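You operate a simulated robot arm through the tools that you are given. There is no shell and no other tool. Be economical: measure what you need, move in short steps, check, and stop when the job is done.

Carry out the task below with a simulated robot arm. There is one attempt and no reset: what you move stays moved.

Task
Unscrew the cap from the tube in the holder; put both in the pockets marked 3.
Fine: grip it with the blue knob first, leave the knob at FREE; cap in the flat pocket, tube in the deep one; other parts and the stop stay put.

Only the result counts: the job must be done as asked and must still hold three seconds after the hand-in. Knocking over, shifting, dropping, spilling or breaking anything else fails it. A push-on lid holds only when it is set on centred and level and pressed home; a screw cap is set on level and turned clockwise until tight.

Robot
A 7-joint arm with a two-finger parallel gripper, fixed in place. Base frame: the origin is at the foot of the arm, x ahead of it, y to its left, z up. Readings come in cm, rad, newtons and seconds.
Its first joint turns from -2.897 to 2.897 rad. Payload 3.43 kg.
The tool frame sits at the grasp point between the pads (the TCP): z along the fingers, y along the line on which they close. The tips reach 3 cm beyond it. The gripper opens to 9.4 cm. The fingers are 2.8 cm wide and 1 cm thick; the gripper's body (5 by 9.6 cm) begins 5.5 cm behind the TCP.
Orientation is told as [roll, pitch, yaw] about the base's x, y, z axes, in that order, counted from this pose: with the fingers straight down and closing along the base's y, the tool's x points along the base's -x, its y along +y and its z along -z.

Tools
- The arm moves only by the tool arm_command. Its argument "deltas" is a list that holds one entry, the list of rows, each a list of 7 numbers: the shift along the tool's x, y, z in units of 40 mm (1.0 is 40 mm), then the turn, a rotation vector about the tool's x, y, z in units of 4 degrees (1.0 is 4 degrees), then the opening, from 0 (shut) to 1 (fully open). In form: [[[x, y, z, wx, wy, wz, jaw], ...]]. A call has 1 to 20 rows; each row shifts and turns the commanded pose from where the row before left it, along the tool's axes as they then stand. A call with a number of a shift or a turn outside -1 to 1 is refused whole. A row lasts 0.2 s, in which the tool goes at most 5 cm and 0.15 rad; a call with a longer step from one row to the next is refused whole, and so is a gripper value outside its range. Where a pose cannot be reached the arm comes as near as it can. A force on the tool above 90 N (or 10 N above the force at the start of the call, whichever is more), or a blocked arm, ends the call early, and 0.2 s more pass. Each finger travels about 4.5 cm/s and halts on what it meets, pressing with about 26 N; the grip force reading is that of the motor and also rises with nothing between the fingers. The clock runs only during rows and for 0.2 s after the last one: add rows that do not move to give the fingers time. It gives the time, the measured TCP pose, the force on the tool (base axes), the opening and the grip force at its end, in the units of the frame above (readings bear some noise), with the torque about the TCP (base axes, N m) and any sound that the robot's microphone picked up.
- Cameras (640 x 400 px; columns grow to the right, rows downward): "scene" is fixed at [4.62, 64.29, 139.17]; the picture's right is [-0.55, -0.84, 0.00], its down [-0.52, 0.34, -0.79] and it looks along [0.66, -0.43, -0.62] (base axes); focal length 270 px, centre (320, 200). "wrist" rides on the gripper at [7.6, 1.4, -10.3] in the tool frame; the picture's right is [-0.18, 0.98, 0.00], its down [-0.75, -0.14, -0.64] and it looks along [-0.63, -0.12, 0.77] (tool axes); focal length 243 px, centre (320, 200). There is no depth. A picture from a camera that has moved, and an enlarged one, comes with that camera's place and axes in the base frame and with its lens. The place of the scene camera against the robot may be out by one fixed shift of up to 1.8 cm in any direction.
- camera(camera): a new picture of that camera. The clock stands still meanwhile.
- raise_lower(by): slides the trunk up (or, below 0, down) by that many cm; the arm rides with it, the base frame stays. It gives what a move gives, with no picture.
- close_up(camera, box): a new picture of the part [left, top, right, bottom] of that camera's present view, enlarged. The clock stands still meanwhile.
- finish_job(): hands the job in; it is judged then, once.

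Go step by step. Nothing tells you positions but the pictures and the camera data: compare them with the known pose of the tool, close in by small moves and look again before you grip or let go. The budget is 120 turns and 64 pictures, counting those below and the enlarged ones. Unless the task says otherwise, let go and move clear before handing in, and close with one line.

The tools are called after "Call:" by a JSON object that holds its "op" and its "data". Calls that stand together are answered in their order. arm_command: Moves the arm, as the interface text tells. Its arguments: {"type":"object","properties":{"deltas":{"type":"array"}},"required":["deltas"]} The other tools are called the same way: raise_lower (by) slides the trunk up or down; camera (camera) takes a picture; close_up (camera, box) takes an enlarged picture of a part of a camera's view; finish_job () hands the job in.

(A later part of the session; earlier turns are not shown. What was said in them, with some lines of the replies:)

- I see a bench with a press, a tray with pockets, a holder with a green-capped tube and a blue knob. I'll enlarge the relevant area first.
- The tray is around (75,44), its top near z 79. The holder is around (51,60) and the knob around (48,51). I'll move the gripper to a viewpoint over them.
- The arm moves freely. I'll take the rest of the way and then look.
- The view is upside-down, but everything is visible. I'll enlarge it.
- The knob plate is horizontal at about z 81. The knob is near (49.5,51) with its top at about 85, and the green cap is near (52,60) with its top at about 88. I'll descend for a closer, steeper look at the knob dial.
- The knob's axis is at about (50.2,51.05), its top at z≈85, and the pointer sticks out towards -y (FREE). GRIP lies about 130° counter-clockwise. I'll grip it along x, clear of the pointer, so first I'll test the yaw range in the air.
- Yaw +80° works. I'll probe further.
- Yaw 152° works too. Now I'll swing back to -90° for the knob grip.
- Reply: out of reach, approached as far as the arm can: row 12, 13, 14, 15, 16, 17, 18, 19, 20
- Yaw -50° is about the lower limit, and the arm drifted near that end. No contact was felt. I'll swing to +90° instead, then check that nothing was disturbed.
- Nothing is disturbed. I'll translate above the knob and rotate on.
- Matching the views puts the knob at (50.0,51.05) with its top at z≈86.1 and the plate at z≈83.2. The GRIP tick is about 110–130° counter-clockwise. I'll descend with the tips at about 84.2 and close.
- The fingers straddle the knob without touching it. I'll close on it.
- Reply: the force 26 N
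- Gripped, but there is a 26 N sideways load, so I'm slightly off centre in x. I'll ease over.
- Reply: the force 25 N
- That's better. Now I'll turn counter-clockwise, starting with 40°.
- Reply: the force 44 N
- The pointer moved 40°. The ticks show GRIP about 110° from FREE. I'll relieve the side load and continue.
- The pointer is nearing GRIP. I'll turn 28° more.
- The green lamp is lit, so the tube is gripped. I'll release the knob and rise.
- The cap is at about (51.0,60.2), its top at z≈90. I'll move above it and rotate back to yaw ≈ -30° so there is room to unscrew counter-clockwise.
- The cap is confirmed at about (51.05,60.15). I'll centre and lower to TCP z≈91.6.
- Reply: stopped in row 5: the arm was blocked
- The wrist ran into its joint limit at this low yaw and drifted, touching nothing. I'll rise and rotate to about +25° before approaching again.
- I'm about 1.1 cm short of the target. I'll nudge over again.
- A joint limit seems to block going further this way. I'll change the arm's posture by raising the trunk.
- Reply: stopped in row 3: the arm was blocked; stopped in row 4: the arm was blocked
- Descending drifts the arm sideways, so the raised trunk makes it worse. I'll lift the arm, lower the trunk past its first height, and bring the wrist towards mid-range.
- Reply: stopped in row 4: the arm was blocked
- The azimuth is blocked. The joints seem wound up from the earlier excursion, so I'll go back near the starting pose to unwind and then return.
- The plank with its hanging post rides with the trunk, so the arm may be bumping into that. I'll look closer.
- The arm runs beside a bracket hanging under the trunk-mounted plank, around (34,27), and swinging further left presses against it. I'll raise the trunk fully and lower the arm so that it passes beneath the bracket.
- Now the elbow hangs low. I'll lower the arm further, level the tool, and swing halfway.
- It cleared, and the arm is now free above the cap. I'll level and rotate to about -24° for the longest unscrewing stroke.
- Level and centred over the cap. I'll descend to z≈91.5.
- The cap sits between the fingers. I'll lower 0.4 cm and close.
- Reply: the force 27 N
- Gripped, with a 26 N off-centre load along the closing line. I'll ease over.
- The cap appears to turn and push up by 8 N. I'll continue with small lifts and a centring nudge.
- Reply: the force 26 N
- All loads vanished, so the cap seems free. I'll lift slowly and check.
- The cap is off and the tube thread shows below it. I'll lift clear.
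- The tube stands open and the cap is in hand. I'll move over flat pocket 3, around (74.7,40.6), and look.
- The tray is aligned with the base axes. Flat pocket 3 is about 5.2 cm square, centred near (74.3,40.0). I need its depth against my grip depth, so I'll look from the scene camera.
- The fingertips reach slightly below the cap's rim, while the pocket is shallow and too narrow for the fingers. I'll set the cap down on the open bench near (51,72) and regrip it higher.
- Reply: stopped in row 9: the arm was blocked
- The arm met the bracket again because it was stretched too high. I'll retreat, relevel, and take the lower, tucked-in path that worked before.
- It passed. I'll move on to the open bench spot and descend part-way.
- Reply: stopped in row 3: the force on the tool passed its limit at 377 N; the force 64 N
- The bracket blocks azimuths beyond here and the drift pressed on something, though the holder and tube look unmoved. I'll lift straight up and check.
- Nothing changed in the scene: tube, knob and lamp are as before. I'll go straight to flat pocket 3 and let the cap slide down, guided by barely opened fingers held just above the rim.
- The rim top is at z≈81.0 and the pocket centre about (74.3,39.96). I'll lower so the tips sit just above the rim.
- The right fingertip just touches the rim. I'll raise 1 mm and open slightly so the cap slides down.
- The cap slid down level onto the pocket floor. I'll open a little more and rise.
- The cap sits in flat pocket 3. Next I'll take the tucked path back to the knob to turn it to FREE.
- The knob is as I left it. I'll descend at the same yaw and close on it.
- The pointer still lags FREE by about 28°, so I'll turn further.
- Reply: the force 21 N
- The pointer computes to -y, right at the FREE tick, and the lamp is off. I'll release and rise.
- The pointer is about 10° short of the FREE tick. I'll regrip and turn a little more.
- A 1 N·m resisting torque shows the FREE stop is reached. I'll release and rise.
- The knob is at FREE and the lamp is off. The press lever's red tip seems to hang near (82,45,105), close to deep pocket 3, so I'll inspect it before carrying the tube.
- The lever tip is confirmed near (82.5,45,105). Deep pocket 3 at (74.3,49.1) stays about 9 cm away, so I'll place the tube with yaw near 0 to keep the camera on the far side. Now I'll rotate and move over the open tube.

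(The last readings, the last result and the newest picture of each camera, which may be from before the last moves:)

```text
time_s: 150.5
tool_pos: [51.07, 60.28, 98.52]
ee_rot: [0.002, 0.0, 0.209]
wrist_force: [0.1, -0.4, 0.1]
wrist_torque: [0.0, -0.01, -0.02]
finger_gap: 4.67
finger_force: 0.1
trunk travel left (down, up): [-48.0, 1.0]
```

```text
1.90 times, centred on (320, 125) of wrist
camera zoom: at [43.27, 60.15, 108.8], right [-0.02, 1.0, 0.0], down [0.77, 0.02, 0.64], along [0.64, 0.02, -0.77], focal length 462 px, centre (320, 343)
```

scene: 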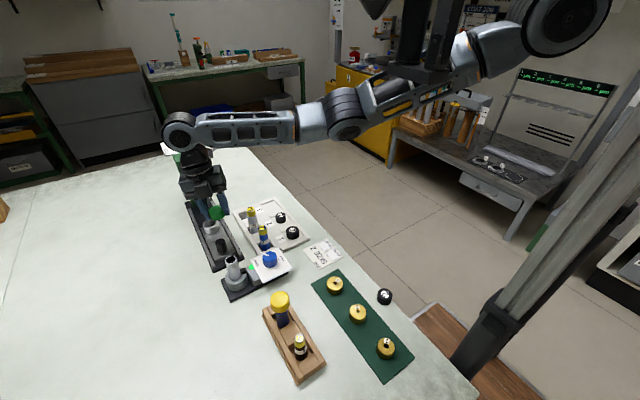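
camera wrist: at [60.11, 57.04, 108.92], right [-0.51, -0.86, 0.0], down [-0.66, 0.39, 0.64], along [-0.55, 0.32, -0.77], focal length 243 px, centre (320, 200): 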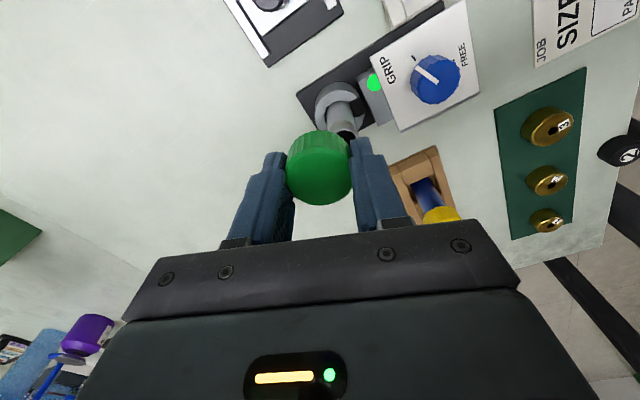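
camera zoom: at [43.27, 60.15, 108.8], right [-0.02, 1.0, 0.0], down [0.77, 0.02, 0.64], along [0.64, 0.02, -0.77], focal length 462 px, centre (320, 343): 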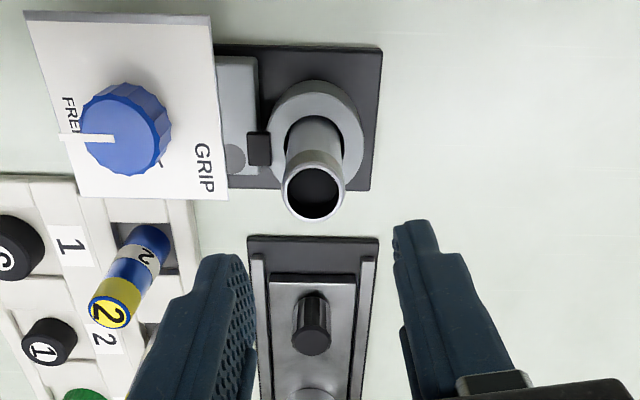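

The tube mouth is at about (50.95,60.15), top z≈89.6. I'll descend to z≈88.2 and grip.

Call:
{"op": "arm_command", "data": {"deltas": [[[0.02, -0.02, 0.9, 0, 0, 0, 0.5], [0, 0, 0.9, 0, 0, 0, 0.5], [0, 0, 0.5, 0, 0, 0, 0.5], [0, 0, 0.275, 0, 0, 0, 0.5], [0, 0, 0, 0, 0, 0, 0.5], [0, 0, 0, 0, 0, 0, 0.15], [0, 0, 0, 0, 0, 0, 0.15], [0, 0, 0, 0, 0, 0, 0.15], [0, 0, 0, 0, 0, 0, 0.15], [0, 0, 0, 0, 0, 0, 0.15]]]}}

Call:
{"op": "close_up", "data": {"camera": "scene", "box": [190, 200, 290, 305]}}

```text
time_s: 152.7
tool_pos: [51.15, 60.06, 88.17]
ee_rot: [0.001, 0.0, 0.21]
wrist_force: [-0.6, 0.0, -0.5]
wrist_torque: [0.01, 0.01, -0.01]
finger_gap: 2.5
finger_force: 25.5
trunk travel left (down, up): [-48.0, 1.0]
```

```text
3.81 times, centred on (240, 252) of scene
camera zoom: at [4.62, 64.29, 139.17], right [-0.55, -0.84, 0.0], down [-0.52, 0.34, -0.79], along [0.66, -0.43, -0.62], focal length 1028 px, centre (625, 0)
```

zoom: 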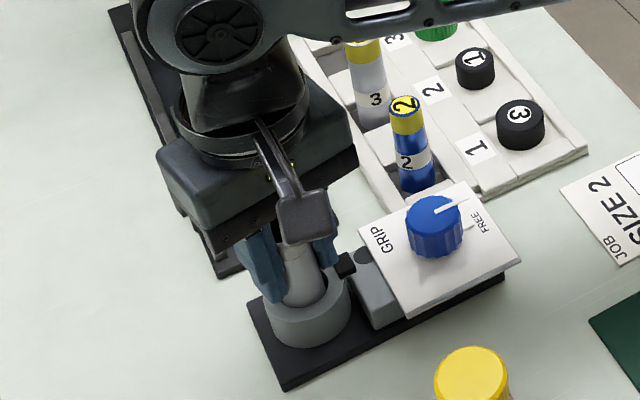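

The tube is gripped with no side load. I'll lift it gently.

Call:
{"op": "arm_command", "data": {"deltas": [[[0, 0, -0.1, 0, 0, 0, 0.15], [0, 0, -0.2, 0, 0, 0, 0.15], [0, 0, -0.4, 0, 0, 0, 0.15], [0, 0, -0.8, 0, 0, 0, 0.15], [0, 0, -0.8, 0, 0, 0, 0.15], [0, 0, -0.8, 0, 0, 0, 0.15], [0, 0, -0.75, 0, 0, 0, 0.15], [0, 0, 0, 0, 0, 0, 0.15]]]}}

Call:
{"op": "close_up", "data": {"camera": "scene", "box": [180, 170, 310, 305]}}

```text
time_s: 154.5
tool_pos: [51.02, 60.14, 103.79]
ee_rot: [0.0, -0.001, 0.208]
wrist_force: [0.2, -0.9, -0.5]
wrist_torque: [0.0, -0.02, 0.0]
finger_gap: 2.53
finger_force: 25.6
trunk travel left (down, up): [-48.0, 1.0]
```

```text
2.96 times, centred on (245, 238) of scene
camera zoom: at [4.62, 64.29, 139.17], right [-0.55, -0.84, 0.0], down [-0.52, 0.34, -0.79], along [0.66, -0.43, -0.62], focal length 800 px, centre (542, 89)
```

zoom: 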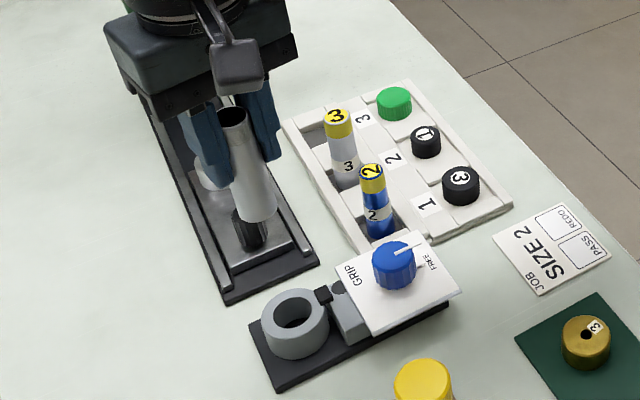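

The tube is out cleanly. I'll carry it along the known-good line to (70,44).

Call:
{"op": "arm_command", "data": {"deltas": [[[-0.547, -0.692, 0, 0, 0, 0, 0.15], [-0.547, -0.692, 0, 0, 0, 0, 0.15], [-0.547, -0.692, 0, 0, 0, 0, 0.15], [-0.547, -0.692, 0, 0, 0, 0, 0.15], [-0.547, -0.692, 0, 0, 0, 0, 0.15], [-0.547, -0.692, 0, 0, 0, 0, 0.15], [-0.547, -0.692, 0, 0, 0, 0, 0.15], [0, 0, 0, 0, 0, 0, 0.15]]]}}

Call:
{"op": "camera", "data": {"camera": "scene"}}

```text
time_s: 156.3
tool_pos: [69.94, 44.32, 103.66]
ee_rot: [0.0, -0.003, 0.21]
wrist_force: [1.2, 0.0, -1.4]
wrist_torque: [-0.03, -0.01, 0.02]
finger_gap: 2.52
finger_force: 25.9
trunk travel left (down, up): [-48.0, 1.0]
```

```text
6 pictures are left
```

scene: 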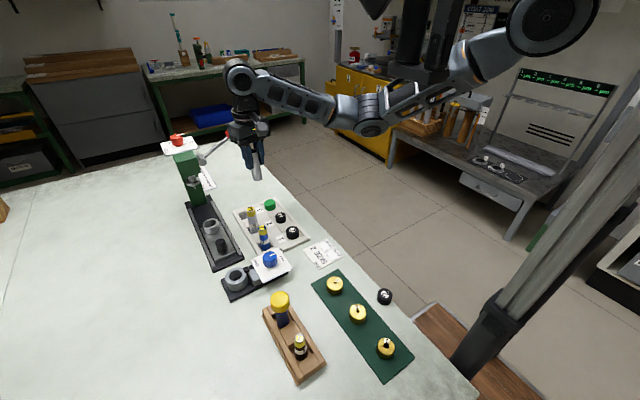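

Clear. Six pictures are left. I'll move to above deep pocket 3 at (74.3,49.1).

Call:
{"op": "arm_command", "data": {"deltas": [[[-0.33, 0.24, 0, 0, 0, 0, 0.15], [-0.33, 0.24, 0, 0, 0, 0, 0.15], [-0.33, 0.24, 0, 0, 0, 0, 0.15], [-0.33, 0.24, 0, 0, 0, 0, 0.15], [0, 0, 0, 0, 0, 0, 0.15]]]}}

```text
time_s: 157.5
tool_pos: [74.44, 49.23, 103.58]
ee_rot: [0.0, -0.001, 0.208]
wrist_force: [-0.8, 0.4, -1.8]
wrist_torque: [-0.03, 0.01, 0.02]
finger_gap: 2.51
finger_force: 26.0
trunk travel left (down, up): [-48.0, 1.0]
```

Call:
{"op": "arm_command", "data": {"deltas": [[[0, 0, 0.5, 0, 0, 0, 0.15], [0, 0, 0.6, 0, 0, 0, 0.15], [0, 0, 0.6, 0, 0, 0, 0.15], [0, 0, 0.6, 0, 0, 0, 0.15], [0, 0, 0.4, 0, 0, 0, 0.15], [0, 0, 0, 0, 0, 0, 0.15]]]}}

Call:
{"op": "close_up", "data": {"camera": "scene", "box": [180, 110, 320, 250]}}

Call:
{"op": "camera", "data": {"camera": "wrist"}}

```text
time_s: 158.9
tool_pos: [74.54, 49.26, 92.84]
ee_rot: [0.001, -0.001, 0.207]
wrist_force: [-0.2, 0.1, -1.0]
wrist_torque: [0.0, 0.0, 0.0]
finger_gap: 2.49
finger_force: 25.7
trunk travel left (down, up): [-48.0, 1.0]
```

```text
2.86 times, centred on (250, 180) of scene
camera zoom: at [4.62, 64.29, 139.17], right [-0.55, -0.84, 0.0], down [-0.52, 0.34, -0.79], along [0.66, -0.43, -0.62], focal length 771 px, centre (520, 257)
```

zoom: 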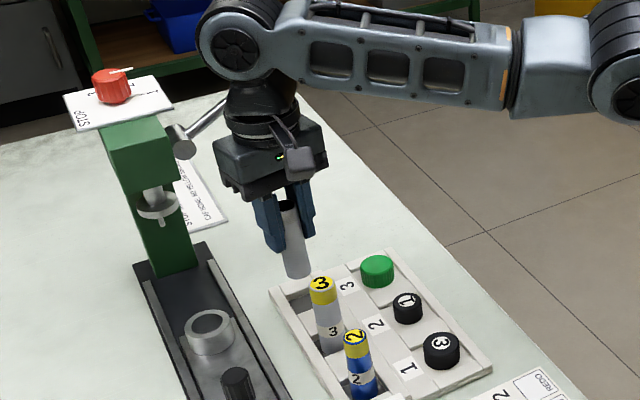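

```text
4 pictures are left
camera wrist: at [66.61, 49.02, 103.08], right [-0.02, 1.0, 0.0], down [0.77, 0.02, 0.64], along [0.64, 0.02, -0.77], focal length 243 px, centre (320, 200)
```

wrist: 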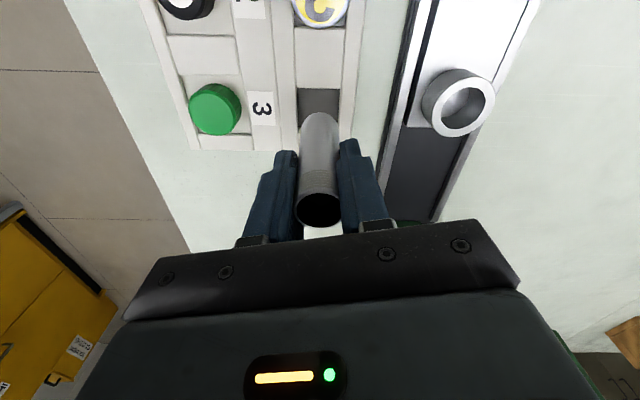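

Aligned: the pocket spans x 72.5–76.2 and y 47.4–50.9, with its centre at (74.35,49.1). I'll nudge and lower in.

Call:
{"op": "arm_command", "data": {"deltas": [[[0.03, -0.025, 0, 0, 0, 0, 0.15], [0, 0, 0.25, 0, 0, 0, 0.15], [0, 0, 0.25, 0, 0, 0, 0.15], [0, 0, 0.25, 0, 0, 0, 0.15], [0, 0, 0, 0, 0, 0, 0.15]]]}}

```text
time_s: 160.1
tool_pos: [74.39, 49.0, 89.72]
ee_rot: [0.0, -0.002, 0.206]
wrist_force: [0.1, -0.7, -0.7]
wrist_torque: [0.0, 0.01, -0.01]
finger_gap: 2.51
finger_force: 26.6
trunk travel left (down, up): [-48.0, 1.0]
```

Call:
{"op": "arm_command", "data": {"deltas": [[[0, 0, 0.12, 0, 0, 0, 0.15], [0, 0, 0.12, 0, 0, 0, 0.15], [0, 0, 0.1, 0, 0, 0, 0.15], [0, 0, 0, 0, 0, 0, 0.15]]]}}

```text
time_s: 161.1
tool_pos: [74.22, 48.97, 88.46]
ee_rot: [-0.001, -0.002, 0.208]
wrist_force: [-0.5, 0.0, -1.0]
wrist_torque: [0.01, -0.01, -0.02]
finger_gap: 2.49
finger_force: 26.5
trunk travel left (down, up): [-48.0, 1.0]
```

No contact yet. I'll continue in finer steps.

Call:
{"op": "arm_command", "data": {"deltas": [[[0, 0, 0.06, 0, 0, 0, 0.15], [0, 0, 0.06, 0, 0, 0, 0.15], [0, 0, 0.06, 0, 0, 0, 0.15], [0, 0, 0, 0, 0, 0, 0.15]]]}}

```text
time_s: 162.1
tool_pos: [74.34, 49.03, 87.76]
ee_rot: [0.0, -0.002, 0.208]
wrist_force: [-0.2, 0.4, -1.3]
wrist_torque: [0.03, 0.0, -0.01]
finger_gap: 2.49
finger_force: 25.9
trunk travel left (down, up): [-48.0, 1.0]
```

Call:
{"op": "arm_command", "data": {"deltas": [[[0, 0, 0.05, 0, 0, 0, 0.15], [0, 0, 0.05, 0, 0, 0, 0.15], [0, 0, 0.05, 0, 0, 0, 0.15], [0, 0, 0, 0, 0, 0, 0.15]]]}}

Call:
{"op": "close_up", "data": {"camera": "scene", "box": [220, 180, 310, 250]}}

```text
time_s: 163.1
tool_pos: [74.34, 49.1, 87.34]
ee_rot: [0.004, -0.005, 0.208]
wrist_force: [4.5, 0.1, 18.8]
wrist_torque: [-0.06, -0.22, 0.04]
finger_gap: 2.55
finger_force: 26.1
trunk travel left (down, up): [-48.0, 1.0]
```

```text
5.71 times, centred on (265, 215) of scene
camera zoom: at [4.62, 64.29, 139.17], right [-0.55, -0.84, 0.0], down [-0.52, 0.34, -0.79], along [0.66, -0.43, -0.62], focal length 1542 px, centre (634, 114)
```

zoom: 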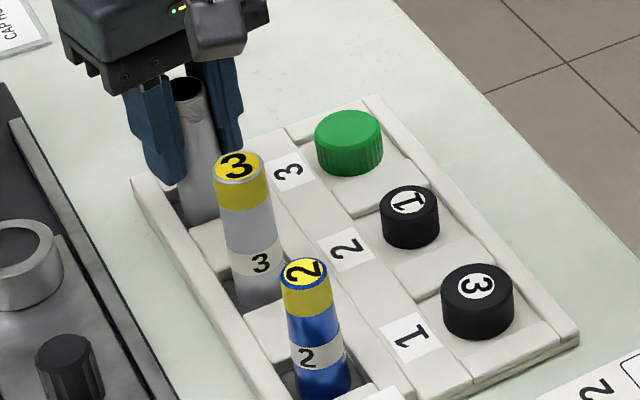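

The tube stands on the deep pocket's floor. I'll ease off, release, and rise.

Call:
{"op": "arm_command", "data": {"deltas": [[[0, 0, -0.04, 0, 0, 0, 0.15], [0, 0, 0, 0, 0, 0, 0.28], [0, 0, 0, 0, 0, 0, 0.35], [0, 0, 0, 0, 0, 0, 0.42], [0, 0, 0, 0, 0, 0, 0.42], [0, 0, -0.2, 0, 0, 0, 0.42], [0, 0, -0.5, 0, 0, 0, 0.42], [0, 0, -0.6, 0, 0, 0, 0.42], [0, 0, -0.6, 0, 0, 0, 0.42], [0, 0, -0.6, 0, 0, 0, 0.42], [0, 0, -0.6, 0, 0, 0, 0.42], [0, 0, -0.6, 0, 0, 0, 0.42], [0, 0, 0, 0, 0, 0, 0.42]]]}}

Call:
{"op": "close_up", "data": {"camera": "scene", "box": [200, 170, 320, 300]}}

```text
time_s: 165.9
tool_pos: [74.22, 49.02, 102.12]
ee_rot: [0.001, 0.0, 0.207]
wrist_force: [-0.9, -0.3, -0.6]
wrist_torque: [-0.01, 0.02, 0.03]
finger_gap: 3.96
finger_force: 0.1
trunk travel left (down, up): [-48.0, 1.0]
```

```text
3.08 times, centred on (260, 235) of scene
camera zoom: at [4.62, 64.29, 139.17], right [-0.55, -0.84, 0.0], down [-0.52, 0.34, -0.79], along [0.66, -0.43, -0.62], focal length 830 px, centre (505, 92)
```

zoom: 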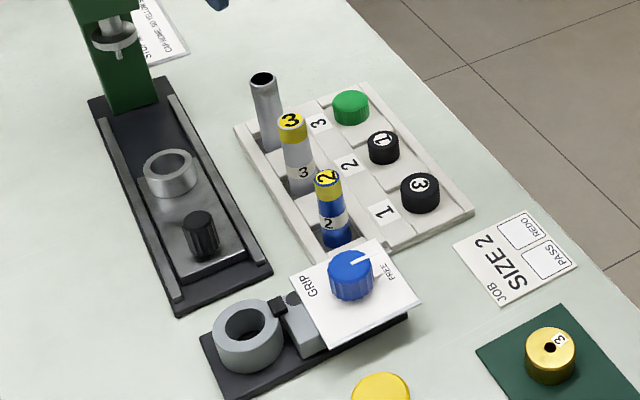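

The tube stands upright in deep pocket 3, the cap lies in flat pocket 3 and the knob is at FREE. Everything else looks unmoved and the arm is clear, so I'm handing in.

Call:
{"op": "finish_job", "data": {}}

```text
The job is handed in.
```

The job is handed in: the cap is in flat pocket 3, the tube is in deep pocket 3, and the blue knob is back at FREE; one brief 377 N contact near the holder during a blocked move left nothing visibly shifted.
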